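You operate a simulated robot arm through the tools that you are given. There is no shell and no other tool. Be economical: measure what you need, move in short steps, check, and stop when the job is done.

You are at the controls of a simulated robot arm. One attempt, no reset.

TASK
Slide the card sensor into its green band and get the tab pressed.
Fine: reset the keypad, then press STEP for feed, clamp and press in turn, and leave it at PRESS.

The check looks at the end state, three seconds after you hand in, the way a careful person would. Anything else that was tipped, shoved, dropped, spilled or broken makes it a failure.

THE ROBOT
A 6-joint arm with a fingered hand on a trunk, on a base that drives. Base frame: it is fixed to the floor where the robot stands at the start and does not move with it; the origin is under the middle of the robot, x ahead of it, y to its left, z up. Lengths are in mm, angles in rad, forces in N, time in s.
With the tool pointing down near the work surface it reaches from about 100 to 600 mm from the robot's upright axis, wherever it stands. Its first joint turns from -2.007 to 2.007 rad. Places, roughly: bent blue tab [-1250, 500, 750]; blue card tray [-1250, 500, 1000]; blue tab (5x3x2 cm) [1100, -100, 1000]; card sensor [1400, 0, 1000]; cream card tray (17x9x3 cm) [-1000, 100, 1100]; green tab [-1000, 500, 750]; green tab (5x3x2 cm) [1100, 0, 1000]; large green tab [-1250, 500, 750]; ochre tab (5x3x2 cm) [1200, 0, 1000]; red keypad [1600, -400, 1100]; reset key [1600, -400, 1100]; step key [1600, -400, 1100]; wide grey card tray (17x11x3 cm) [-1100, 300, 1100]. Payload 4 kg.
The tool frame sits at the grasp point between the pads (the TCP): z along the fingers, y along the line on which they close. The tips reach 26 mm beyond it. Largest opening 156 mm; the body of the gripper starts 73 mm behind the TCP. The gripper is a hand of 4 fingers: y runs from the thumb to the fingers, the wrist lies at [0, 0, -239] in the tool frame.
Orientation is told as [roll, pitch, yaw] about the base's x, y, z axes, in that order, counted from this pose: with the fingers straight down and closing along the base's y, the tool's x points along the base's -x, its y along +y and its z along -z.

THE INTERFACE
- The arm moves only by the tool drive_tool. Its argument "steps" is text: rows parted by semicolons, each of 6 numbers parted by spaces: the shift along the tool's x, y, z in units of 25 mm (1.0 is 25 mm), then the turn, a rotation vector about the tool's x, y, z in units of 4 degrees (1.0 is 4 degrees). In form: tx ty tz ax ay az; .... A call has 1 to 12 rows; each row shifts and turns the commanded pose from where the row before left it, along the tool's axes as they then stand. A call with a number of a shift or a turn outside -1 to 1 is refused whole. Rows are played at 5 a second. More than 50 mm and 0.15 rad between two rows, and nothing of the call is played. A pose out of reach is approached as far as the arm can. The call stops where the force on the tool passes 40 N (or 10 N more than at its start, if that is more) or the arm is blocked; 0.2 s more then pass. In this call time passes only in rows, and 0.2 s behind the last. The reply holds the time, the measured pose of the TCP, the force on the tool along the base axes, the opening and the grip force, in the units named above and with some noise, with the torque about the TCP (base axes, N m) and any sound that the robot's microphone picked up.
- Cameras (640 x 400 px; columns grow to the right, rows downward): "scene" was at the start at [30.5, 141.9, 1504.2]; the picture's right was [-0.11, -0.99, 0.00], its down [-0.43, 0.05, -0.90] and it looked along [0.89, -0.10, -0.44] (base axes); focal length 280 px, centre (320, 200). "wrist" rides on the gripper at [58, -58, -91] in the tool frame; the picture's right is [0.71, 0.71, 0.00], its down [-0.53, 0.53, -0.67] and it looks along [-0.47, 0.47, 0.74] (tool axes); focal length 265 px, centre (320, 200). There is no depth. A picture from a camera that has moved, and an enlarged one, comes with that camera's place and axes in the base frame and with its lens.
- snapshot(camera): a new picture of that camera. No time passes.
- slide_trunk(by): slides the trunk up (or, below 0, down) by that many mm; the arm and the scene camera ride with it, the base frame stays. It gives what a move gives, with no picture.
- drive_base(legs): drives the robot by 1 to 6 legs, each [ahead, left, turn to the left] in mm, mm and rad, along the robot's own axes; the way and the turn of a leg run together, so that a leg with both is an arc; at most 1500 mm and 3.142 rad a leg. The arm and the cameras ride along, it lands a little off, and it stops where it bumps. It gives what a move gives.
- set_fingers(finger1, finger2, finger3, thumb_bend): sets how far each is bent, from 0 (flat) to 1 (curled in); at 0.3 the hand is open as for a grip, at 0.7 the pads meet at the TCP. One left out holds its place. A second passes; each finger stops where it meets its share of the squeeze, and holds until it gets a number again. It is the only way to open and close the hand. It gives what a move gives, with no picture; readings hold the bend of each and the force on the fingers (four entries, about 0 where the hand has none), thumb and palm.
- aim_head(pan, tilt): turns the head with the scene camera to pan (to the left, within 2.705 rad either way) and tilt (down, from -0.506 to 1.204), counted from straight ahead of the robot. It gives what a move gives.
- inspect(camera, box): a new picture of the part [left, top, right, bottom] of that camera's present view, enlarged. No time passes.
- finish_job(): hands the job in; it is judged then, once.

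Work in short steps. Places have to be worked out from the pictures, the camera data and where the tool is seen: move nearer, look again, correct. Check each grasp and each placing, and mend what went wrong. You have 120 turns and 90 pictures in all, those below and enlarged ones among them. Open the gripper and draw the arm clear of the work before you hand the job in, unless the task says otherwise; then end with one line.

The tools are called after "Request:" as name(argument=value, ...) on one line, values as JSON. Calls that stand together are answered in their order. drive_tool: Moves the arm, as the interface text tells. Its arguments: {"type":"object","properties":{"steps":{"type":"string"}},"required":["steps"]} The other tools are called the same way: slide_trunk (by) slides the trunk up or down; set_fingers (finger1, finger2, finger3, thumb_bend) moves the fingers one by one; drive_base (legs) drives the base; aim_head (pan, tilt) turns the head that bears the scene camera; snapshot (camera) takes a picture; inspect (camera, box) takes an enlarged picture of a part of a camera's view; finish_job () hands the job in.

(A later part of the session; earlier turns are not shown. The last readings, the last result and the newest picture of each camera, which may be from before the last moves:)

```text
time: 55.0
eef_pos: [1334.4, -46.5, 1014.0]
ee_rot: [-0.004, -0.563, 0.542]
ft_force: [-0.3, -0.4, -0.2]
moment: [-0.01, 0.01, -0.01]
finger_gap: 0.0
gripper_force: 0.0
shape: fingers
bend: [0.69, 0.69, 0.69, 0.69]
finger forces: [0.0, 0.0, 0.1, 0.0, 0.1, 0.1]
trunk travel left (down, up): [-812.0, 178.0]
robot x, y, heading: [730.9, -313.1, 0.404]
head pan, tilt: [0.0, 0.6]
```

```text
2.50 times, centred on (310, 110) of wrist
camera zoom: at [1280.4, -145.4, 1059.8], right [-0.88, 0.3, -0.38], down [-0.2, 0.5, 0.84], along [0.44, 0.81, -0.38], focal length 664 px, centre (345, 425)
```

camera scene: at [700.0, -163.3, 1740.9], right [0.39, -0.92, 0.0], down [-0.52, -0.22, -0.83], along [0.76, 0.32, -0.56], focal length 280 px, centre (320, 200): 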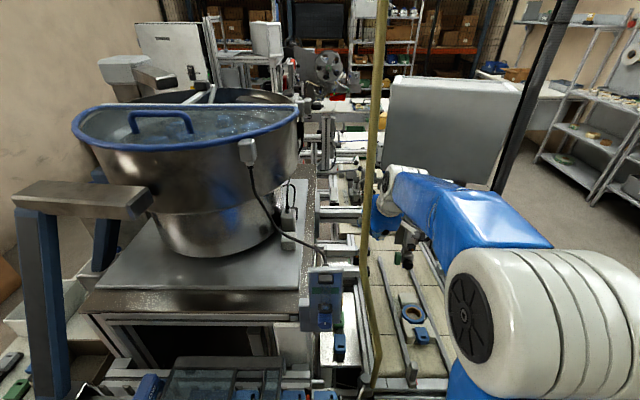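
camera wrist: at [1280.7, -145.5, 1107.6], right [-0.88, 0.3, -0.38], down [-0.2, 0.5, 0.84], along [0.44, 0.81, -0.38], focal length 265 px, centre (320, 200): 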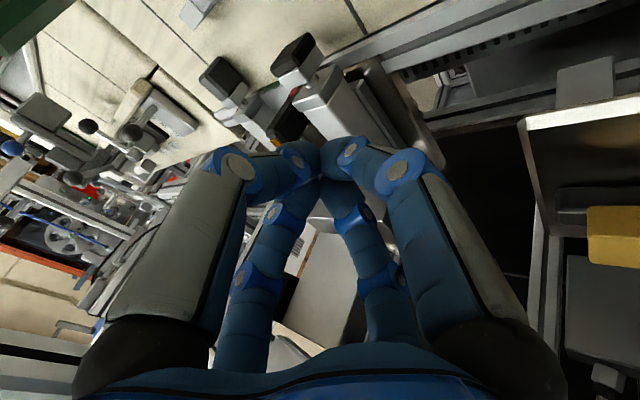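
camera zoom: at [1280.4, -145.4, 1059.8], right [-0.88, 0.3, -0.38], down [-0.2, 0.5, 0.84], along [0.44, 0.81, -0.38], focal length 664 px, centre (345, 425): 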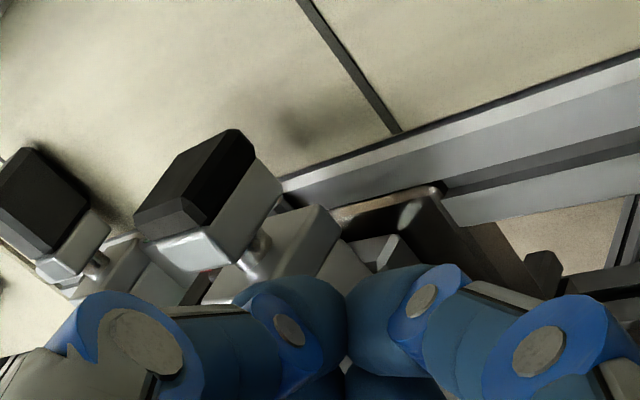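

Now I push forward along the conveyor in 10 mm steps, watching the force.

Request:
drive_tool(steps="-0.336 -0.049 0.211 0 0 0;-0.336 -0.049 0.211 0 0 0;-0.336 -0.049 0.211 0 0 0")

Request:
snapshot(camera="wrist")

Request:
inspect(camera="scene", box=[300, 200, 420, 290])

```text
time: 55.8
eef_pos: [1362.8, -33.7, 1013.6]
ee_rot: [-0.001, -0.561, 0.543]
ft_force: [0.5, -0.7, 0.7]
moment: [0.02, -0.01, 0.01]
finger_gap: 0.0
gripper_force: 0.1
shape: fingers
bend: [0.69, 0.69, 0.69, 0.69]
finger forces: [0.0, 0.1, 0.1, 0.0, 0.0, 0.0]
trunk travel left (down, up): [-812.0, 178.0]
robot x, y, heading: [733.9, -316.5, 0.406]
head pan, tilt: [0.0, 0.6]
```

```text
49 pictures are left
camera wrist: at [1308.4, -132.7, 1060.4], right [-0.88, 0.3, -0.38], down [-0.2, 0.5, 0.84], along [0.44, 0.81, -0.38], focal length 265 px, centre (320, 200)
```

wrist: 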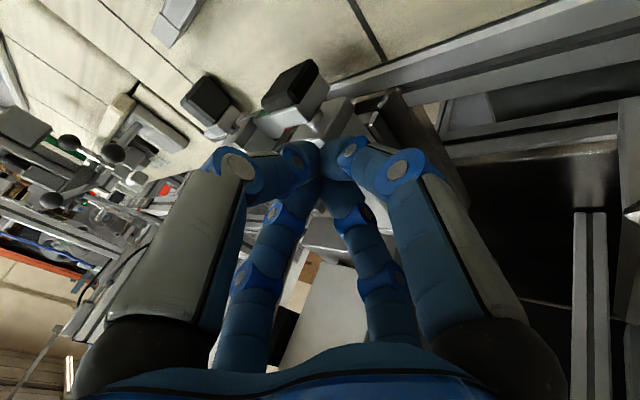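

```text
4.44 times, centred on (360, 245) of scene
camera zoom: at [699.9, -163.4, 1740.9], right [0.39, -0.92, 0.0], down [-0.52, -0.22, -0.83], along [0.76, 0.32, -0.56], focal length 1246 px, centre (142, 0)
```

zoom: 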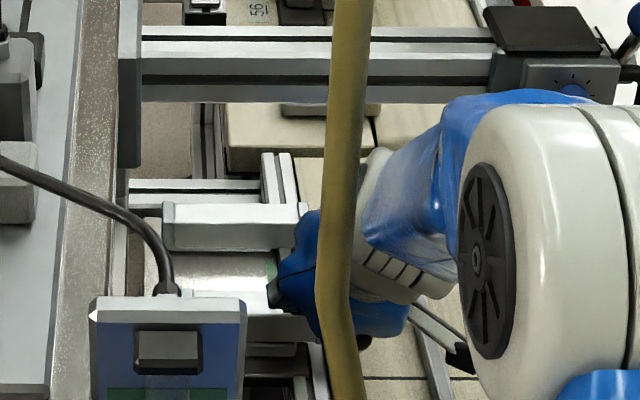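

No contact yet. I go 30 mm further.

Request:
drive_tool(steps="-0.336 -0.049 0.211 0 0 0;-0.336 -0.049 0.211 0 0 0;-0.336 -0.049 0.211 0 0 0")

Request:
inspect(camera="wrist", box=[200, 30, 420, 190])

```text
time: 56.5
eef_pos: [1389.5, -20.8, 1012.7]
ee_rot: [-0.004, -0.562, 0.542]
ft_force: [-1.7, 0.3, -0.8]
moment: [0.02, 0.0, -0.01]
finger_gap: 0.1
gripper_force: 0.1
shape: fingers
bend: [0.69, 0.69, 0.69, 0.69]
finger forces: [0.1, 0.0, 0.0, 0.0, 0.1, 0.0]
trunk travel left (down, up): [-812.0, 178.0]
robot x, y, heading: [734.7, -313.7, 0.405]
head pan, tilt: [0.0, 0.6]
```

```text
2.50 times, centred on (310, 110) of wrist
camera zoom: at [1335.0, -120.2, 1060.2], right [-0.88, 0.3, -0.38], down [-0.2, 0.5, 0.84], along [0.44, 0.81, -0.38], focal length 664 px, centre (345, 425)
```

zoom: 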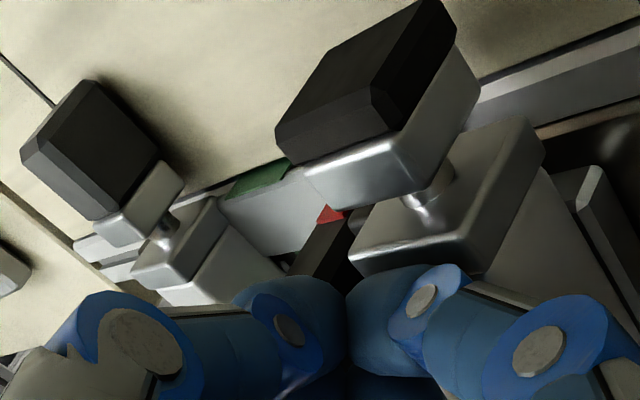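

The red triangle pointer and the green band are both visible here – a good view for control. I push on 20 mm.

Request:
drive_tool(steps="-0.336 -0.049 0.211 0 0 0;-0.336 -0.049 0.211 0 0 0")

Request:
inspect(camera="wrist", box=[200, 30, 420, 190])

```text
time: 57.1
eef_pos: [1407.1, -13.3, 1013.5]
ee_rot: [-0.003, -0.561, 0.544]
ft_force: [-0.4, -0.9, 0.8]
moment: [-0.01, -0.01, -0.04]
finger_gap: 0.0
gripper_force: 0.0
shape: fingers
bend: [0.69, 0.69, 0.69, 0.69]
finger forces: [0.1, 0.0, 0.1, 0.0, 0.0, 0.0]
trunk travel left (down, up): [-812.0, 178.0]
robot x, y, heading: [732.9, -312.1, 0.404]
head pan, tilt: [0.0, 0.6]
```

```text
2.50 times, centred on (310, 110) of wrist
camera zoom: at [1353.4, -112.3, 1060.9], right [-0.88, 0.3, -0.38], down [-0.2, 0.5, 0.84], along [0.44, 0.81, -0.38], focal length 664 px, centre (345, 425)
```

zoom: 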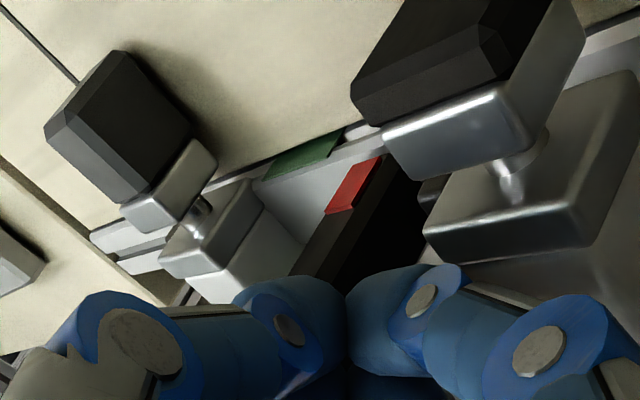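

No contact: the tips passed just above the sensor top (about z 987). I back off 40 mm, lower 20 mm and check for any contact with the cylinder.

Request:
drive_tool(steps="0.672 0.098 -0.422 0 0 0;0.672 0.098 -0.422 0 0 0;0.21 0 0.34 0 0 0;0.21 0 0.34 0 0 0")

Request:
inspect(camera="wrist", box=[200, 30, 420, 190])

```text
time: 58.1
eef_pos: [1370.9, -29.3, 1002.0]
ee_rot: [-0.007, -0.576, 0.543]
ft_force: [-4.2, -1.9, 31.6]
moment: [0.11, -0.17, 0.02]
finger_gap: 0.0
gripper_force: 23.8
shape: fingers
bend: [0.72, 0.69, 0.68, 0.69]
finger forces: [19.5, 14.9, 0.0, 0.0, 13.0, 0.0]
trunk travel left (down, up): [-812.0, 178.0]
robot x, y, heading: [734.4, -316.1, 0.408]
head pan, tilt: [0.0, 0.6]
```

```text
2.50 times, centred on (310, 110) of wrist
camera zoom: at [1316.7, -129.3, 1047.4], right [-0.87, 0.3, -0.39], down [-0.21, 0.5, 0.84], along [0.45, 0.81, -0.37], focal length 664 px, centre (345, 425)
```

zoom: 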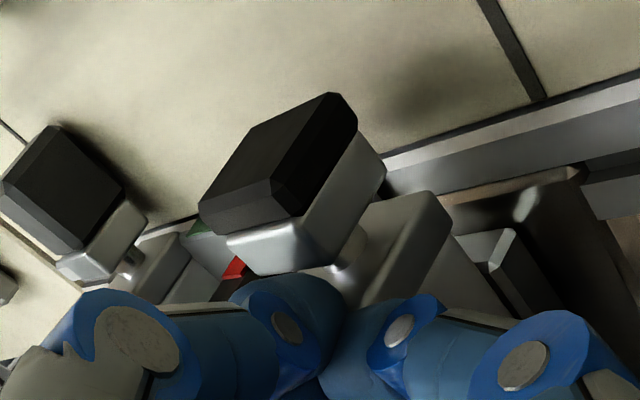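

That touched the front cylinder (31 N); the sensor hardly protrudes above it. I back straight up and change plan: pinch the sensor across with thumb and the opposing finger, others curled away.

Request:
drive_tool(steps="-0.43 0 -0.67 0 0 0;-0.43 0 -0.67 0 0 0;-0.43 0 -0.67 0 0 0;-0.43 0 -0.67 0 0 0")

Request:
set_fingers(finger1=1.0, finger2=0.55, finger3=1.0, thumb_bend=0.55)

Request:
snapshot(camera="wrist")

```text
time: 59.1
eef_pos: [1370.5, -28.1, 1071.3]
ee_rot: [-0.004, -0.562, 0.542]
ft_force: [0.4, -0.5, -0.1]
moment: [0.01, -0.01, -0.01]
finger_gap: 0.0
gripper_force: 0.0
shape: fingers
bend: [0.7, 0.68, 0.69, 0.69]
finger forces: [0.0, 0.0, 0.0, 0.0, 0.0, 0.1]
trunk travel left (down, up): [-812.0, 178.0]
robot x, y, heading: [733.2, -313.8, 0.402]
head pan, tilt: [0.0, 0.6]
```

```text
time: 60.1
eef_pos: [1371.5, -27.8, 1072.6]
ee_rot: [-0.002, -0.562, 0.544]
ft_force: [0.8, -0.3, 0.0]
moment: [0.01, -0.01, 0.02]
finger_gap: 23.8
gripper_force: 0.0
shape: fingers
bend: [0.75, 0.55, 0.74, 0.55]
finger forces: [0.0, 0.1, 0.1, 0.1, 0.0, 0.0]
trunk travel left (down, up): [-812.0, 178.0]
robot x, y, heading: [734.1, -313.0, 0.405]
head pan, tilt: [0.0, 0.6]
```

```text
44 pictures are left
camera wrist: at [1316.9, -127.1, 1118.9], right [-0.88, 0.3, -0.38], down [-0.2, 0.5, 0.84], along [0.44, 0.81, -0.38], focal length 265 px, centre (320, 200)
```

wrist: 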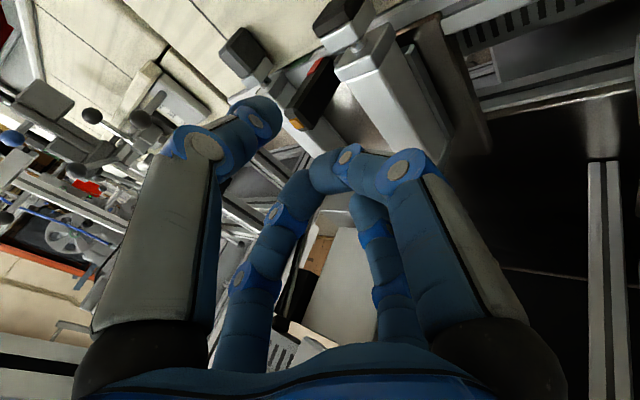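

Cross-shaped hand: thumb/finger2 pair along y, finger1/finger3 along x and they block each other at the centre. I curl them one after another.

Request:
set_fingers(finger1=0.75, finger3=0.3)

Request:
set_fingers(finger1=1.0)

Request:
set_fingers(finger3=1.0)

Request:
snapshot(camera="wrist")

```text
time: 61.1
eef_pos: [1370.7, -29.5, 1072.1]
ee_rot: [-0.004, -0.562, 0.542]
ft_force: [-0.2, 1.5, -0.1]
moment: [-0.03, 0.0, -0.02]
finger_gap: 24.3
gripper_force: 0.1
shape: fingers
bend: [0.75, 0.55, 0.3, 0.55]
finger forces: [0.0, 0.0, 0.0, 0.0, 0.1, 0.1]
trunk travel left (down, up): [-812.0, 178.0]
robot x, y, heading: [735.2, -312.5, 0.405]
head pan, tilt: [0.0, 0.6]
```

```text
time: 62.1
eef_pos: [1371.5, -27.9, 1071.8]
ee_rot: [-0.003, -0.56, 0.543]
ft_force: [0.4, 0.1, 0.2]
moment: [0.01, 0.01, -0.01]
finger_gap: 58.2
gripper_force: 0.1
shape: fingers
bend: [1.0, 0.55, 0.3, 0.55]
finger forces: [0.0, 0.0, 0.1, 0.1, 0.0, 0.0]
trunk travel left (down, up): [-812.0, 178.0]
robot x, y, heading: [734.3, -311.7, 0.404]
head pan, tilt: [0.0, 0.6]
```

```text
time: 63.1
eef_pos: [1370.1, -28.0, 1071.1]
ee_rot: [-0.004, -0.563, 0.543]
ft_force: [1.1, -0.2, -0.1]
moment: [0.0, 0.01, 0.01]
finger_gap: 60.4
gripper_force: 0.2
shape: fingers
bend: [1.0, 0.55, 0.91, 0.55]
finger forces: [0.0, 0.0, 0.0, 0.0, 0.0, 0.0]
trunk travel left (down, up): [-812.0, 178.0]
robot x, y, heading: [733.9, -310.8, 0.404]
head pan, tilt: [0.0, 0.6]
```

```text
43 pictures are left
camera wrist: at [1316.9, -127.0, 1118.9], right [-0.88, 0.3, -0.38], down [-0.2, 0.5, 0.84], along [0.44, 0.81, -0.38], focal length 265 px, centre (320, 200)
```

wrist: 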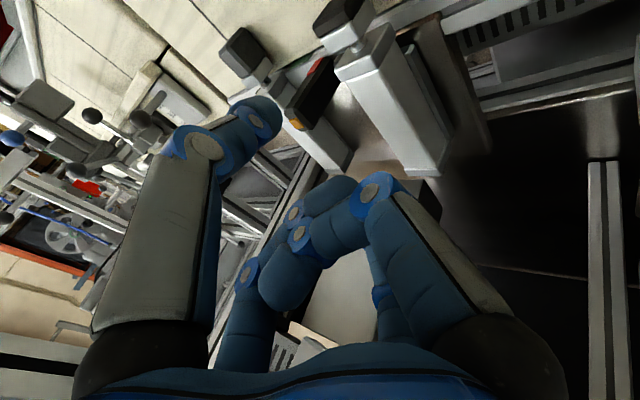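

Thumb and finger2 now form a clear pinch with 60 mm gap. Sensor top centre re-triangulated at ≈[1430,3,994]. I align yaw to the machine and move above it.

Request:
drive_tool(steps="0 0 0 0.46 0 0.74;0 0 0 0.46 0 0.74;-0.577 0.055 0.69 0 0 0;-0.577 0.055 0.69 0 0 0;-0.577 0.055 0.69 0 0 0")

Request:
snapshot(camera="wrist")

```text
time: 64.3
eef_pos: [1429.8, 0.7, 1049.8]
ee_rot: [-0.004, -0.562, 0.421]
ft_force: [-0.6, -0.8, -0.5]
moment: [-0.01, 0.02, -0.02]
finger_gap: 60.5
gripper_force: 0.1
shape: fingers
bend: [1.0, 0.55, 0.91, 0.55]
finger forces: [0.1, 0.0, 0.0, 0.0, 0.0, 0.0]
trunk travel left (down, up): [-812.0, 178.0]
robot x, y, heading: [731.3, -312.1, 0.404]
head pan, tilt: [0.0, 0.6]
```

```text
42 pictures are left
camera wrist: at [1363.7, -90.5, 1096.9], right [-0.83, 0.4, -0.38], down [-0.13, 0.52, 0.84], along [0.54, 0.75, -0.38], focal length 265 px, centre (320, 200)
```

wrist: 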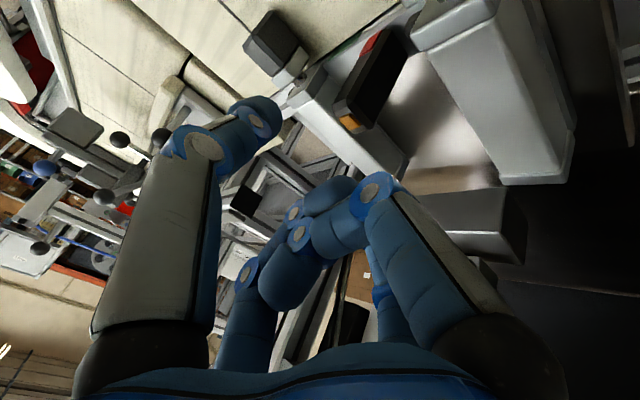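

The pinch is aligned over the sensor. I lower 52 mm vertically (slightly forward), watching for contact.

Request:
drive_tool(steps="0.16 0 0.52 0 0 0;0.27 0 0.42 0 0 0;0.27 0 0.42 0 0 0;0.27 0 0.42 0 0 0")

Request:
snapshot(camera="wrist")

```text
time: 65.3
eef_pos: [1430.3, 3.5, 1001.3]
ee_rot: [-0.004, -0.56, 0.42]
ft_force: [-0.3, 0.5, 0.8]
moment: [0.02, -0.01, 0.03]
finger_gap: 60.9
gripper_force: 0.0
shape: fingers
bend: [1.0, 0.55, 0.91, 0.55]
finger forces: [0.0, 0.0, 0.0, 0.1, 0.0, 0.1]
trunk travel left (down, up): [-812.0, 178.0]
robot x, y, heading: [731.0, -314.1, 0.402]
head pan, tilt: [0.0, 0.6]
```

```text
41 pictures are left
camera wrist: at [1365.8, -88.9, 1048.3], right [-0.83, 0.4, -0.38], down [-0.13, 0.52, 0.84], along [0.54, 0.75, -0.38], focal length 265 px, centre (320, 200)
```

wrist: 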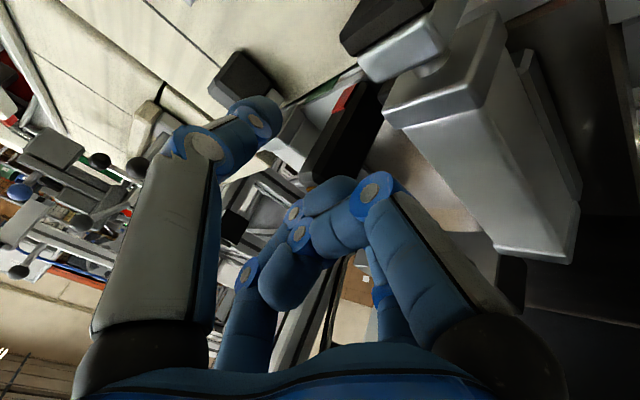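

Free descent. I lower 8 mm more and close the pinch gently.

Request:
drive_tool(steps="0.17 0 0.27 0 0 0")

Request:
set_fingers(finger2=0.62, thumb_bend=0.62)

Request:
snapshot(camera="wrist")

```text
time: 65.8
eef_pos: [1432.0, 1.7, 994.2]
ee_rot: [-0.004, -0.566, 0.42]
ft_force: [-0.4, 0.1, 3.7]
moment: [-0.02, 0.01, 0.02]
finger_gap: 61.0
gripper_force: 0.0
shape: fingers
bend: [1.0, 0.55, 0.92, 0.55]
finger forces: [0.1, 0.1, 0.1, 0.1, 0.0, 0.1]
trunk travel left (down, up): [-812.0, 178.0]
robot x, y, heading: [731.0, -316.1, 0.403]
head pan, tilt: [0.0, 0.6]
```

```text
time: 66.8
eef_pos: [1431.7, -0.2, 992.8]
ee_rot: [-0.004, -0.563, 0.421]
ft_force: [-0.5, 0.4, 6.2]
moment: [-0.01, 0.03, -0.01]
finger_gap: 53.6
gripper_force: 0.1
shape: fingers
bend: [1.0, 0.62, 0.92, 0.62]
finger forces: [0.0, 0.0, 0.1, 0.1, 0.0, 0.2]
trunk travel left (down, up): [-812.0, 178.0]
robot x, y, heading: [733.8, -315.8, 0.406]
head pan, tilt: [0.0, 0.6]
```

```text
40 pictures are left
camera wrist: at [1365.4, -90.3, 1040.7], right [-0.83, 0.4, -0.38], down [-0.13, 0.52, 0.84], along [0.54, 0.75, -0.38], focal length 265 px, centre (320, 200)
```

wrist: 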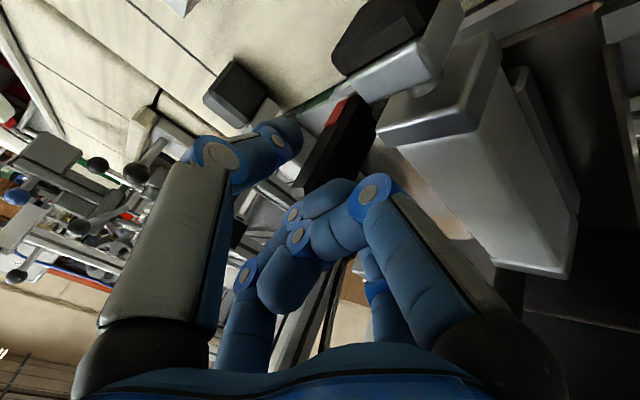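

A light 6 N vertical contact (curled fingers on sensor top). I close the pinch further until it holds.

Request:
set_fingers(finger2=0.7, thumb_bend=0.7)

Request:
snapshot(camera="wrist")

```text
time: 67.8
eef_pos: [1431.4, 1.9, 993.1]
ee_rot: [-0.003, -0.565, 0.419]
ft_force: [0.7, -0.5, 5.0]
moment: [-0.03, -0.02, -0.03]
finger_gap: 50.0
gripper_force: 5.9
shape: fingers
bend: [1.0, 0.64, 0.92, 0.66]
finger forces: [0.0, 5.4, 0.0, 0.1, 6.2, 0.0]
trunk travel left (down, up): [-812.0, 178.0]
robot x, y, heading: [731.8, -315.1, 0.408]
head pan, tilt: [0.0, 0.6]
```

```text
39 pictures are left
camera wrist: at [1365.6, -90.3, 1040.6], right [-0.83, 0.4, -0.38], down [-0.13, 0.52, 0.84], along [0.54, 0.75, -0.38], focal length 265 px, centre (320, 200)
```

wrist: 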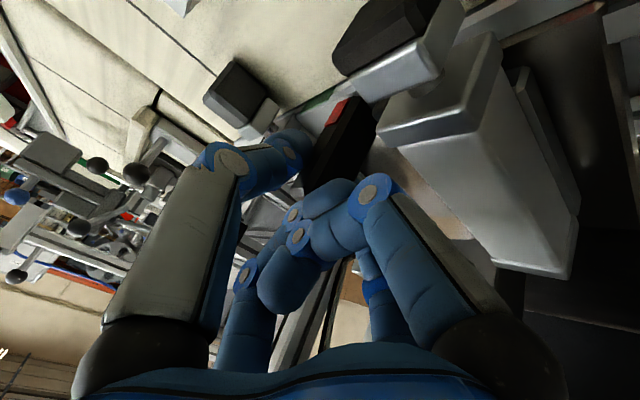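

Sensor is pinched (≈6 N on both sides). I slide 15 mm along the rail.

Request:
drive_tool(steps="-0.17 0 0.107 0 0 0;-0.17 0 0.107 0 0 0;-0.17 0 0.107 0 0 0")

Request:
inspect(camera="wrist", box=[200, 40, 420, 200])

```text
time: 68.5
eef_pos: [1445.1, 7.0, 992.0]
ee_rot: [-0.004, -0.559, 0.421]
ft_force: [-0.4, -0.5, 0.2]
moment: [-0.01, 0.02, -0.03]
finger_gap: 50.1
gripper_force: 5.9
shape: fingers
bend: [1.0, 0.64, 0.92, 0.66]
finger forces: [0.1, 5.5, 0.0, 0.0, 5.9, 0.0]
trunk travel left (down, up): [-812.0, 178.0]
robot x, y, heading: [732.0, -315.3, 0.405]
head pan, tilt: [0.0, 0.6]
```

```text
2.50 times, centred on (310, 120) of wrist
camera zoom: at [1380.1, -84.4, 1039.5], right [-0.83, 0.4, -0.38], down [-0.13, 0.52, 0.84], along [0.54, 0.75, -0.38], focal length 664 px, centre (345, 400)
```

zoom: 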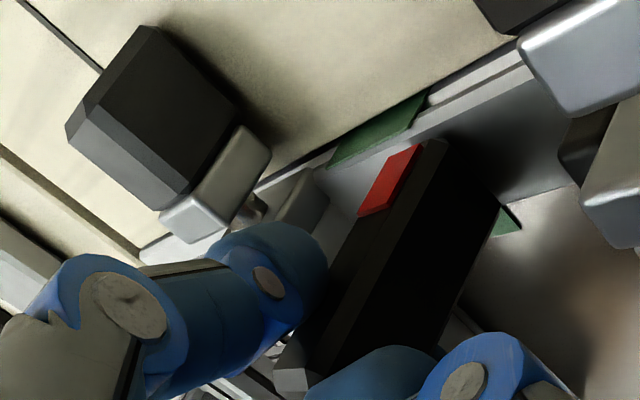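

The sensor follows; pointer is now at the near quarter of the green band. I slide 8 mm more to centre it.

Request:
drive_tool(steps="-0.135 0 0.085 0 0 0;-0.135 0 0.085 0 0 0")

Request:
inspect(camera="wrist", box=[200, 40, 420, 200])

```text
time: 69.2
eef_pos: [1453.5, 11.4, 992.7]
ee_rot: [-0.003, -0.56, 0.417]
ft_force: [0.4, -2.7, -2.7]
moment: [-0.07, 0.06, -0.04]
finger_gap: 50.4
gripper_force: 6.1
shape: fingers
bend: [1.0, 0.64, 0.92, 0.66]
finger forces: [0.0, 4.9, 0.0, 0.0, 7.4, 0.0]
trunk travel left (down, up): [-812.0, 178.0]
robot x, y, heading: [731.8, -314.1, 0.405]
head pan, tilt: [0.0, 0.6]
```

```text
2.50 times, centred on (310, 120) of wrist
camera zoom: at [1387.4, -80.8, 1039.1], right [-0.83, 0.4, -0.38], down [-0.13, 0.52, 0.84], along [0.54, 0.75, -0.38], focal length 664 px, centre (345, 400)
```

zoom: 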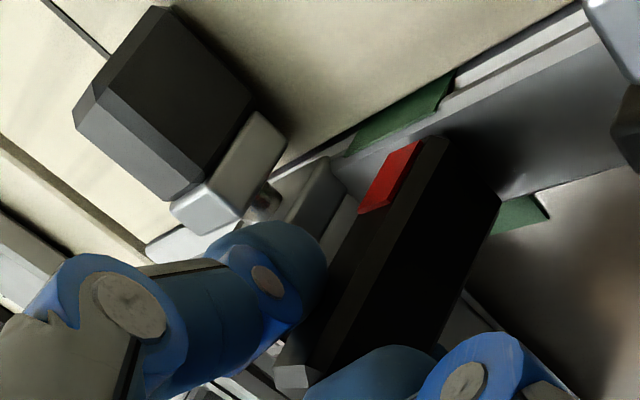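

Pointer is centred on the green band. I release and lift.

Request:
set_fingers(finger2=0.55, thumb_bend=0.55)

Request:
drive_tool(steps="-0.53 0 -0.85 0 0 0;-0.53 0 -0.85 0 0 0;-0.53 0 -0.85 0 0 0;-0.53 0 -0.85 0 0 0;0 0 -1 0 0 0;0 0 -1 0 0 0;0 0 -1 0 0 0")

Request:
snapshot(camera="wrist")

Request:
inspect(camera="wrist", box=[270, 0, 400, 90])

```text
time: 70.2
eef_pos: [1453.3, 11.1, 991.2]
ee_rot: [-0.002, -0.563, 0.42]
ft_force: [-0.2, 0.3, -0.3]
moment: [0.01, 0.0, 0.02]
finger_gap: 61.4
gripper_force: 0.0
shape: fingers
bend: [1.0, 0.55, 0.92, 0.55]
finger forces: [0.0, 0.1, 0.0, 0.1, 0.0, 0.0]
trunk travel left (down, up): [-812.0, 178.0]
robot x, y, heading: [732.7, -313.1, 0.407]
head pan, tilt: [0.0, 0.6]
```

```text
time: 70.7
eef_pos: [1445.9, 7.9, 1016.8]
ee_rot: [-0.003, -0.535, 0.421]
ft_force: [-2.4, 0.1, -2.3]
moment: [0.12, -0.37, -0.03]
finger_gap: 61.5
gripper_force: 0.2
shape: fingers
bend: [1.0, 0.55, 0.92, 0.55]
finger forces: [0.0, 0.1, 0.1, 0.0, 0.1, 0.1]
trunk travel left (down, up): [-812.0, 178.0]
robot x, y, heading: [735.8, -314.7, 0.404]
head pan, tilt: [0.0, 0.6]
stopped in row 2: the force on the tool passed its limit at 51 N (the readings are from after the stop); the commanded pose is now the measured one
```

```text
36 pictures are left
camera wrist: at [1381.1, -83.0, 1065.9], right [-0.84, 0.4, -0.36], down [-0.11, 0.53, 0.84], along [0.53, 0.75, -0.4], focal length 265 px, centre (320, 200)
```

wrist: 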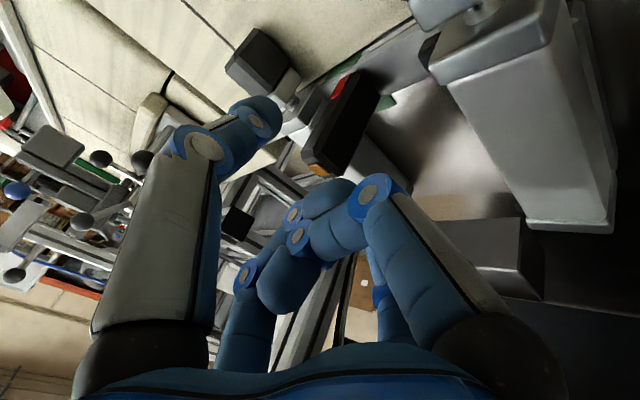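

```text
4.44 times, centred on (335, 45) of wrist
camera zoom: at [1381.1, -83.0, 1065.9], right [-0.84, 0.4, -0.36], down [-0.11, 0.53, 0.84], along [0.53, 0.75, -0.4], focal length 1180 px, centre (253, 889)
```

zoom: 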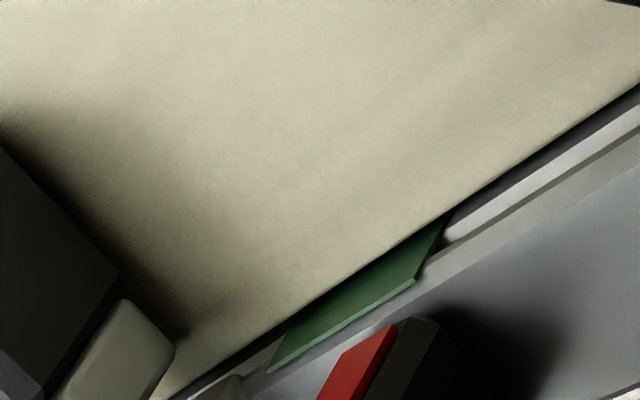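

Pointer stands in the green. The lift met something above (the beam behind/over the hand), so I pull straight back toward the robot instead.

Request:
drive_tool(steps="0.338 0 -0.213 0 0 0;0.338 0 -0.213 0 0 0;0.338 0 -0.213 0 0 0;0.338 0 -0.213 0 0 0;0.338 0 -0.213 0 0 0;0.338 0 -0.213 0 0 0;0.338 0 -0.213 0 0 0;0.338 0 -0.213 0 0 0")

Request:
snapshot(camera="scene")

```text
time: 72.5
eef_pos: [1371.5, -22.2, 1019.2]
ee_rot: [-0.003, -0.534, 0.42]
ft_force: [-0.2, -0.2, 0.8]
moment: [-0.01, 0.04, -0.01]
finger_gap: 61.2
gripper_force: 0.1
shape: fingers
bend: [1.0, 0.55, 0.92, 0.55]
finger forces: [0.1, 0.0, 0.0, 0.0, 0.0, 0.1]
trunk travel left (down, up): [-812.0, 178.0]
robot x, y, heading: [734.2, -315.2, 0.408]
head pan, tilt: [0.0, 0.6]
```

```text
34 pictures are left
camera scene: at [699.3, -163.6, 1740.9], right [0.39, -0.92, 0.0], down [-0.52, -0.22, -0.83], along [0.76, 0.32, -0.56], focal length 280 px, centre (320, 200)
```

scene: 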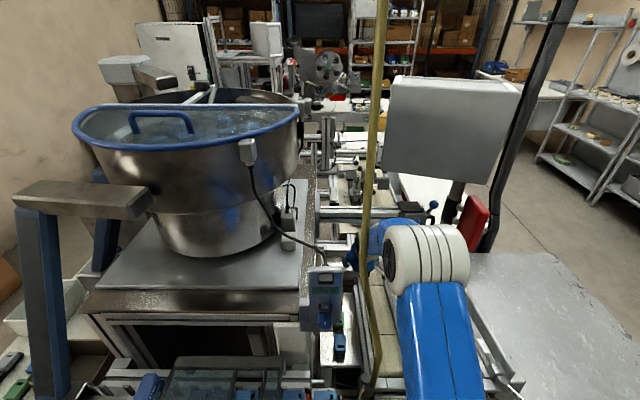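

Clear. I raise the arm and verify the sensor from there.

Request:
drive_tool(steps="0 0 -1 0 0 0;-0.2 0 -1 0 0 0;-0.2 0 -1 0 0 0;-0.3 0 -0.9 0 0 0;-0.5 0 -0.8 0 0 0;-0.5 0 -0.8 0 0 0;-0.5 0 -0.8 0 0 0;-0.5 0 -0.8 0 0 0;-0.5 0 -0.8 0 0 0")

Request:
snapshot(camera="wrist")

```text
time: 74.5
eef_pos: [1343.0, -34.7, 1230.4]
ee_rot: [-0.004, -0.537, 0.422]
ft_force: [0.0, 0.1, 0.2]
moment: [-0.02, -0.02, 0.02]
finger_gap: 61.1
gripper_force: 0.1
shape: fingers
bend: [1.0, 0.55, 0.92, 0.55]
finger forces: [0.1, 0.1, 0.0, 0.1, 0.1, 0.0]
trunk travel left (down, up): [-812.0, 178.0]
robot x, y, heading: [732.0, -315.3, 0.408]
head pan, tilt: [0.0, 0.6]
```

```text
33 pictures are left
camera wrist: at [1279.9, -126.0, 1279.3], right [-0.84, 0.4, -0.36], down [-0.11, 0.53, 0.84], along [0.53, 0.75, -0.4], focal length 265 px, centre (320, 200)
```

wrist: 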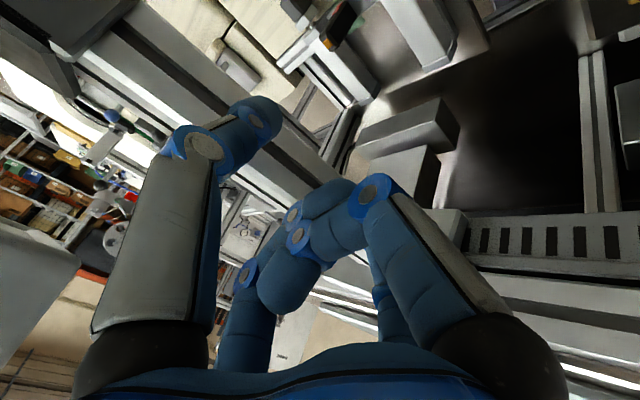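

Next, the keypad (≈[1561,-355,1148], facing the robot's right): best approached from the right side of the white table. First I move the hand right/back, clear of the yellow hose.

Request:
drive_tool(steps="0.846 0 -0.533 0 0 0;0.846 0 -0.533 0 0 0;0.846 -1 -0.533 0 0 0;0.846 -1 -0.533 0 0 0;0.846 -1 -0.533 0 0 0;0 -1 0 0 0 0;0 -1 0 0 0 0;0 -1 0 0 0 0;0 -1 0 0 0 0;0 -1 0 0 0 0")

Request:
snapshot(camera="scene")

```text
time: 76.7
eef_pos: [1311.0, -270.8, 1233.4]
ee_rot: [-0.001, -0.534, 0.42]
ft_force: [0.3, -0.9, -0.1]
moment: [0.02, -0.03, 0.04]
finger_gap: 61.6
gripper_force: 0.0
shape: fingers
bend: [1.0, 0.55, 0.92, 0.55]
finger forces: [0.0, 0.0, 0.0, 0.0, 0.1, 0.0]
trunk travel left (down, up): [-812.0, 178.0]
robot x, y, heading: [733.8, -315.2, 0.407]
head pan, tilt: [0.0, 0.6]
```

```text
32 pictures are left
camera scene: at [700.3, -164.2, 1740.9], right [0.39, -0.92, 0.0], down [-0.52, -0.22, -0.83], along [0.76, 0.32, -0.57], focal length 280 px, centre (320, 200)
```

scene: 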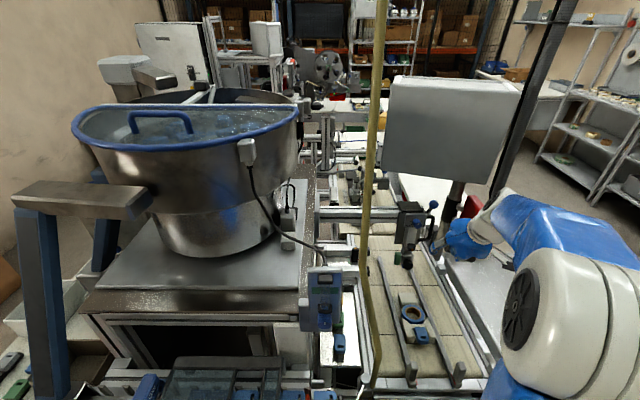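

Hand clear of the hose. I back out and go right of the white table, then look.

Request:
drive_base(legs=[[-600, 0, 0], [0, -1140, 0]])

Request:
snapshot(camera="scene")

```text
time: 98.9
eef_pos: [1259.8, -1502.5, 1233.6]
ee_rot: [-0.003, -0.535, 0.475]
ft_force: [0.4, -0.9, 0.0]
moment: [-0.02, 0.01, -0.03]
finger_gap: 61.4
gripper_force: 0.1
shape: fingers
bend: [1.0, 0.55, 0.92, 0.55]
finger forces: [0.0, 0.0, 0.0, 0.0, 0.0, 0.0]
trunk travel left (down, up): [-812.0, 178.0]
robot x, y, heading: [687.8, -1579.7, 0.458]
head pan, tilt: [0.0, 0.6]
```

```text
31 pictures are left
camera scene: at [644.5, -1429.8, 1740.8], right [0.44, -0.9, 0.0], down [-0.51, -0.25, -0.83], along [0.74, 0.37, -0.56], focal length 280 px, centre (320, 200)
```

scene: 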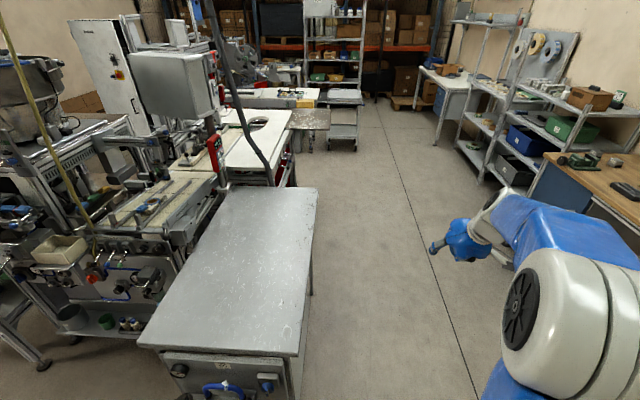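

Request:
inspect(camera="scene", box=[180, 100, 300, 200])

```text
4.00 times, centred on (240, 150) of scene
camera zoom: at [644.5, -1429.8, 1740.8], right [0.44, -0.9, 0.0], down [-0.51, -0.25, -0.83], along [0.74, 0.37, -0.56], focal length 1121 px, centre (640, 400)
```

zoom: 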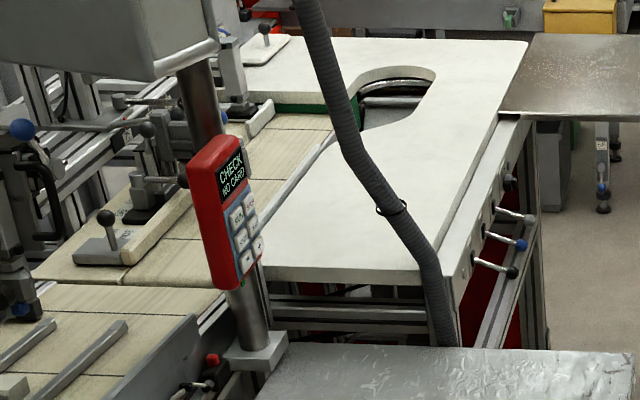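

The keypad shows "CHECK NO CARD" and its six keys face the right side. I drive along the right side of the table and turn left to face it.

Request:
drive_base(legs=[[0, -157, 0], [1257, 0, 0], [0, 0, 1.53]])

Request:
snapshot(camera="scene")

Request:
inspect(camera="scene", box=[240, 90, 400, 210])

```text
time: 127.7
eef_pos: [1845.9, -587.3, 1233.5]
ee_rot: [-0.002, -0.534, 2.037]
ft_force: [-0.4, 0.6, 0.2]
moment: [-0.01, 0.03, 0.01]
finger_gap: 61.7
gripper_force: 0.0
shape: fingers
bend: [1.0, 0.55, 0.92, 0.55]
finger forces: [0.1, 0.0, 0.0, 0.0, 0.1, 0.0]
trunk travel left (down, up): [-812.0, 178.0]
robot x, y, heading: [1914.8, -1164.7, 2.02]
head pan, tilt: [0.0, 0.6]
```

```text
29 pictures are left
camera scene: at [1766.4, -1200.5, 1740.8], right [0.9, 0.43, 0.0], down [0.25, -0.51, -0.83], along [-0.36, 0.74, -0.56], focal length 280 px, centre (320, 200)
```

scene: 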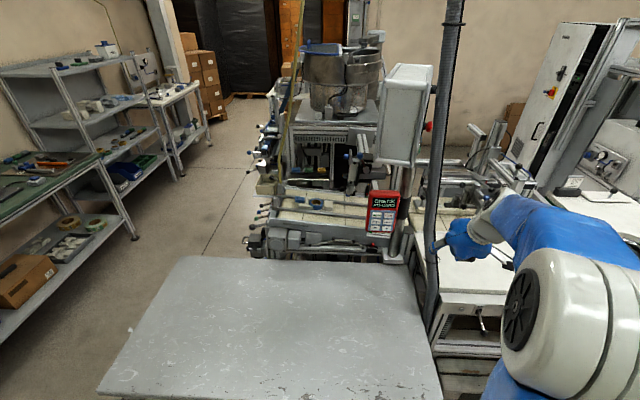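

```text
3.33 times, centred on (320, 150) of scene
camera zoom: at [1766.4, -1200.5, 1740.8], right [0.9, 0.43, 0.0], down [0.25, -0.51, -0.83], along [-0.36, 0.74, -0.56], focal length 934 px, centre (320, 367)
```

zoom: 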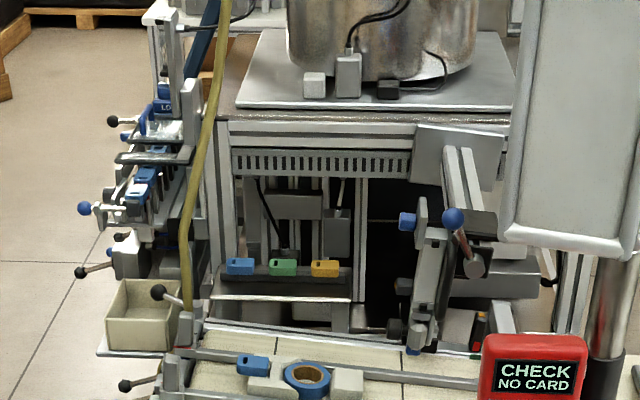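

Now facing the keypad. I enlarge it.

Request:
inspect(camera="scene", box=[350, 180, 420, 245])

Request:
drive_tool(steps="0 1 0 0 0 0;0 1 0 0 0 0;0 1 0 0 0 0;0 1 0 0 0 0;0 1 0 0 0 0;0 1 0 0 0 0;0 1 0 0 0 0")

```text
6.15 times, centred on (385, 212) of scene
camera zoom: at [1766.4, -1200.5, 1740.8], right [0.9, 0.43, 0.0], down [0.25, -0.51, -0.83], along [-0.36, 0.74, -0.56], focal length 1725 px, centre (-80, 123)
```

zoom: 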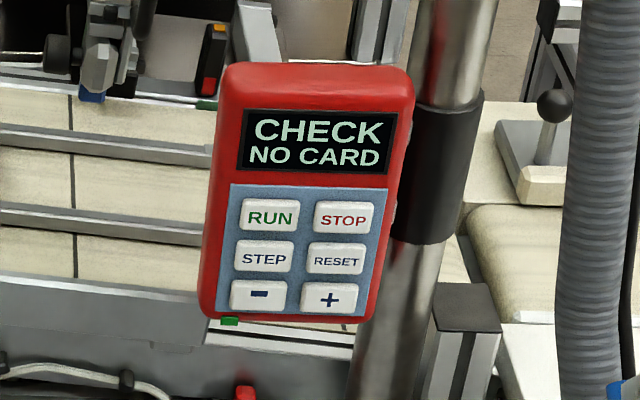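

```text
time: 129.3
eef_pos: [1687.8, -664.4, 1234.5]
ee_rot: [-0.005, -0.534, 2.034]
ft_force: [-0.2, -0.3, -0.1]
moment: [0.0, 0.0, -0.02]
finger_gap: 61.7
gripper_force: 0.0
shape: fingers
bend: [1.0, 0.55, 0.92, 0.55]
finger forces: [0.0, 0.1, 0.0, 0.0, 0.1, 0.0]
trunk travel left (down, up): [-812.0, 178.0]
robot x, y, heading: [1915.1, -1161.6, 2.018]
head pan, tilt: [0.0, 0.6]
```

Keys clearly readable; RESET ≈[1633,-332,1064], STEP ≈[1592,-350,1065]. I curl the thumb away to leave one finger as poker, and tilt the hand to horizontal.

Request:
set_fingers(thumb_bend=1.0, finger2=0.5)

Request:
drive_tool(steps="0 0 0 0 -1 0;0 0 0 0 -1 0;0 0 0 0 -1 0;0 0 0 0 -1 0;0 0 0 0 -1 0;0 0 0 0 -1 0;0 0 0 0 -1 0;0 0 0 0 -1 0;0 0 0 0 -1 0;0 0 0 0 -1 0;0 0 0 0 -1 0;0 0 0 0 -1 0")

Request:
snapshot(camera="wrist")

Request:
snapshot(camera="scene")

```text
time: 130.3
eef_pos: [1688.2, -664.1, 1232.8]
ee_rot: [-0.004, -0.533, 2.035]
ft_force: [-0.2, 0.5, -0.5]
moment: [0.0, 0.01, -0.02]
finger_gap: 36.2
gripper_force: 0.1
shape: fingers
bend: [1.0, 0.5, 0.96, 0.81]
finger forces: [0.0, 0.1, 0.0, 0.1, 0.1, 0.0]
trunk travel left (down, up): [-812.0, 178.0]
robot x, y, heading: [1918.6, -1161.3, 2.013]
head pan, tilt: [0.0, 0.6]
```

```text
time: 132.9
eef_pos: [1696.1, -660.0, 1231.0]
ee_rot: [-0.061, -1.285, 2.075]
ft_force: [0.2, 0.0, -0.4]
moment: [0.0, -0.03, -0.02]
finger_gap: 34.2
gripper_force: 0.1
shape: fingers
bend: [1.0, 0.5, 0.99, 0.85]
finger forces: [0.0, 0.0, 0.1, 0.0, 0.1, 0.0]
out of reach, approached as far as the arm can: row 5, 6, 7
trunk travel left (down, up): [-812.0, 178.0]
robot x, y, heading: [1915.9, -1158.5, 2.015]
head pan, tilt: [0.0, 0.6]
```

```text
26 pictures are left
camera wrist: at [1792.8, -727.4, 1203.7], right [-0.54, -0.48, -0.69], down [-0.27, -0.68, 0.68], along [-0.79, 0.56, 0.24], focal length 265 px, centre (320, 200)
```

wrist: 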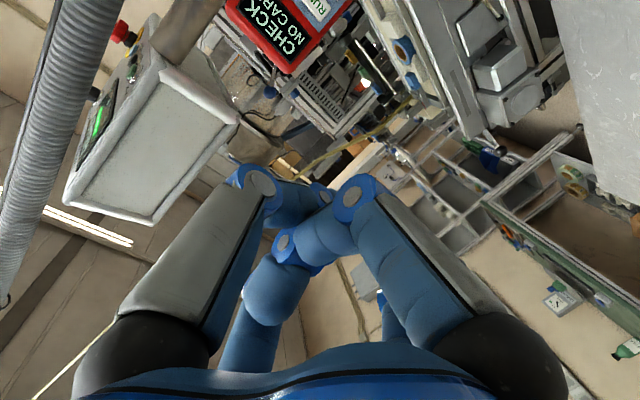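

```text
25 pictures are left
camera scene: at [1766.3, -1199.2, 1740.9], right [0.9, 0.43, 0.0], down [0.25, -0.51, -0.82], along [-0.36, 0.74, -0.57], focal length 280 px, centre (320, 200)
```

scene: 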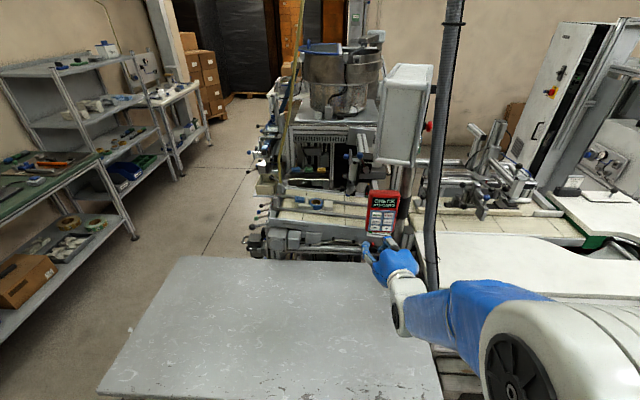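

Request:
inspect(camera="scene", box=[330, 180, 450, 300])

```text
3.33 times, centred on (390, 240) of scene
camera zoom: at [1766.3, -1199.2, 1740.9], right [0.9, 0.43, 0.0], down [0.25, -0.51, -0.82], along [-0.36, 0.74, -0.57], focal length 934 px, centre (87, 67)
```

zoom: 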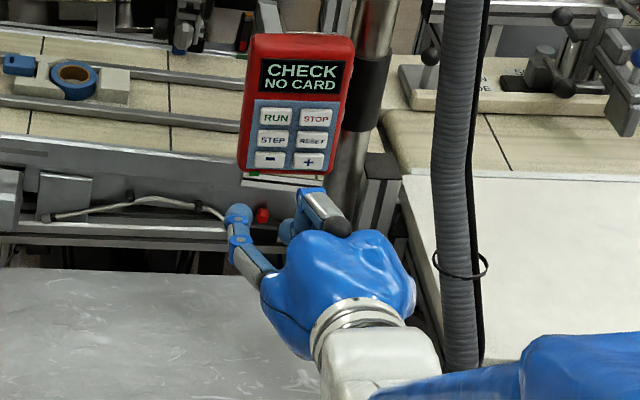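

The single-finger poker works, but the conduit on the right (≈[1800,-460]) would be near the hand. I swap to the thumb (right side) so the hand stays left of the conduit.

Request:
set_fingers(thumb_bend=0.5)

Request:
set_fingers(finger2=1.0)

Request:
inspect(camera="scene", box=[330, 180, 450, 300])

```text
time: 133.9
eef_pos: [1695.4, -659.2, 1232.7]
ee_rot: [-0.061, -1.285, 2.074]
ft_force: [-0.4, -0.7, 1.5]
moment: [0.0, -0.03, 0.01]
finger_gap: 66.4
gripper_force: 0.1
shape: fingers
bend: [1.0, 0.5, 0.95, 0.5]
finger forces: [0.0, 0.1, 0.0, 0.0, 0.0, 0.0]
trunk travel left (down, up): [-812.0, 178.0]
robot x, y, heading: [1918.0, -1158.5, 2.02]
head pan, tilt: [0.0, 0.6]
```

```text
time: 134.9
eef_pos: [1695.6, -660.5, 1232.7]
ee_rot: [-0.061, -1.284, 2.076]
ft_force: [0.4, -1.0, 0.0]
moment: [0.01, -0.01, -0.03]
finger_gap: 66.3
gripper_force: 0.1
shape: fingers
bend: [1.0, 0.83, 0.96, 0.5]
finger forces: [0.0, 0.1, 0.0, 0.0, 0.0, 0.0]
trunk travel left (down, up): [-812.0, 178.0]
robot x, y, heading: [1917.1, -1161.3, 2.016]
head pan, tilt: [0.0, 0.6]
```

```text
3.33 times, centred on (390, 240) of scene
camera zoom: at [1766.6, -1200.1, 1740.9], right [0.9, 0.43, 0.0], down [0.24, -0.51, -0.82], along [-0.36, 0.74, -0.57], focal length 934 px, centre (87, 67)
```

zoom: 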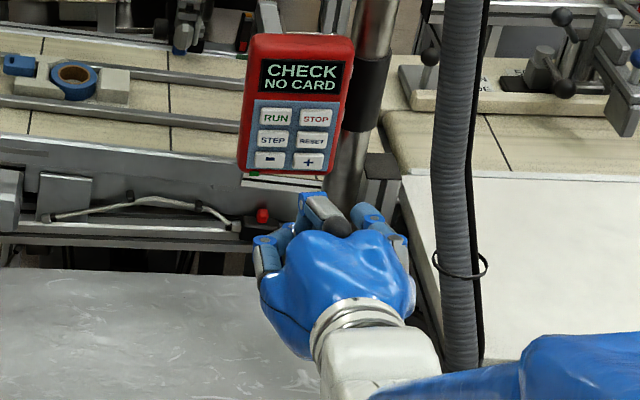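

Thumb tip is now the poker on the right, ≈[1726,-616,1226]. I approach towards RESET, stopping short.

Request:
drive_tool(steps="0.4 -0.15 1 0 0 0;0.4 -0.15 1 0 0 0;0.4 -0.15 1 0 0 0;0.4 -0.15 1 0 0 0;0.4 -0.15 1 0 0 0;0.4 -0.15 1 0 0 0;0.4 -0.15 1 0 0 0;0.4 -0.15 1 0 0 0;0.4 -0.15 1 0 0 0")

Request:
inspect(camera="scene", box=[340, 180, 440, 260])

Request:
snapshot(camera="wrist")

```text
time: 136.9
eef_pos: [1647.6, -471.4, 1082.8]
ee_rot: [-0.063, -1.284, 2.075]
ft_force: [-0.7, 0.3, 0.1]
moment: [0.0, -0.01, 0.02]
finger_gap: 66.4
gripper_force: 0.1
shape: fingers
bend: [1.0, 0.83, 0.96, 0.5]
finger forces: [0.1, 0.0, 0.0, 0.1, 0.0, 0.0]
trunk travel left (down, up): [-812.0, 178.0]
robot x, y, heading: [1918.9, -1161.8, 2.023]
head pan, tilt: [0.0, 0.6]
```

```text
5.00 times, centred on (390, 220) of scene
camera zoom: at [1766.0, -1198.4, 1740.8], right [0.9, 0.43, 0.0], down [0.25, -0.51, -0.82], along [-0.36, 0.74, -0.57], focal length 1402 px, centre (-30, 100)
```

zoom: 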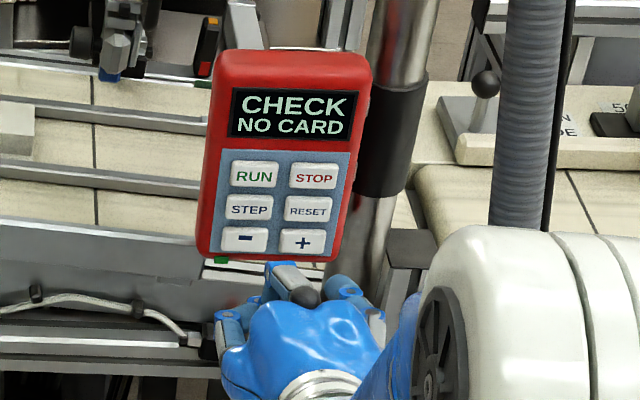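

```text
21 pictures are left
camera wrist: at [1745.5, -538.0, 1054.3], right [-0.54, -0.48, -0.69], down [-0.27, -0.68, 0.68], along [-0.79, 0.56, 0.24], focal length 265 px, centre (320, 200)
```

wrist: 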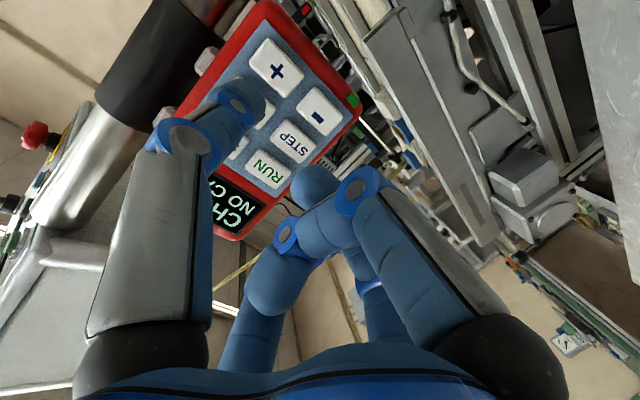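

Tip ≈[1680,-430,1074], RESET ≈[1636,-348,1072]: ~90 mm ahead and 7 mm left. I advance 70 mm and look.

Request:
drive_tool(steps="-0.28 0.28 0.95 0 0 0;-0.28 0 0.95 0 0 0;-0.225 0 0.76 0 0 0")

Request:
snapshot(camera="wrist")

Request:
inspect(camera="scene", box=[350, 185, 430, 250])

```text
time: 137.7
eef_pos: [1610.3, -414.2, 1081.9]
ee_rot: [-0.061, -1.285, 2.073]
ft_force: [2.4, -7.8, 1.8]
moment: [0.11, -0.06, -0.38]
finger_gap: 66.8
gripper_force: 3.7
shape: fingers
bend: [1.0, 0.83, 0.96, 0.5]
finger forces: [0.1, 0.0, 0.0, 0.0, 7.7, 0.0]
trunk travel left (down, up): [-812.0, 178.0]
robot x, y, heading: [1915.2, -1160.0, 2.016]
head pan, tilt: [0.0, 0.6]
heard: click
```

```text
20 pictures are left
camera wrist: at [1707.6, -482.2, 1053.8], right [-0.54, -0.48, -0.69], down [-0.27, -0.68, 0.68], along [-0.79, 0.56, 0.24], focal length 265 px, centre (320, 200)
```

wrist: 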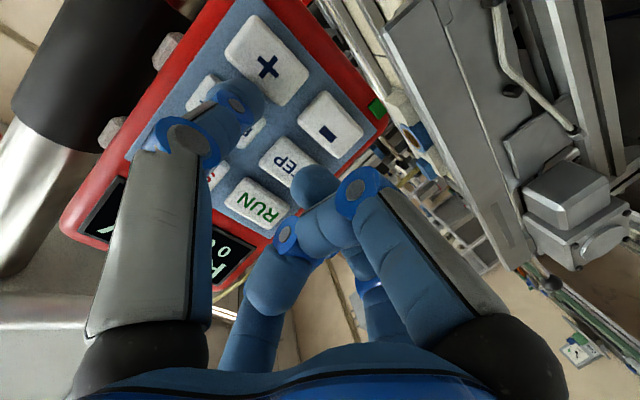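

```text
6.15 times, centred on (390, 218) of scene
camera zoom: at [1766.8, -1201.9, 1740.9], right [0.9, 0.43, 0.0], down [0.24, -0.51, -0.83], along [-0.36, 0.74, -0.56], focal length 1725 px, centre (-111, 92)
```

zoom: 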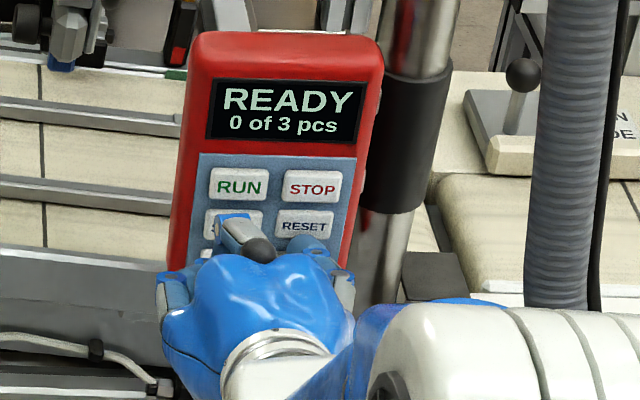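

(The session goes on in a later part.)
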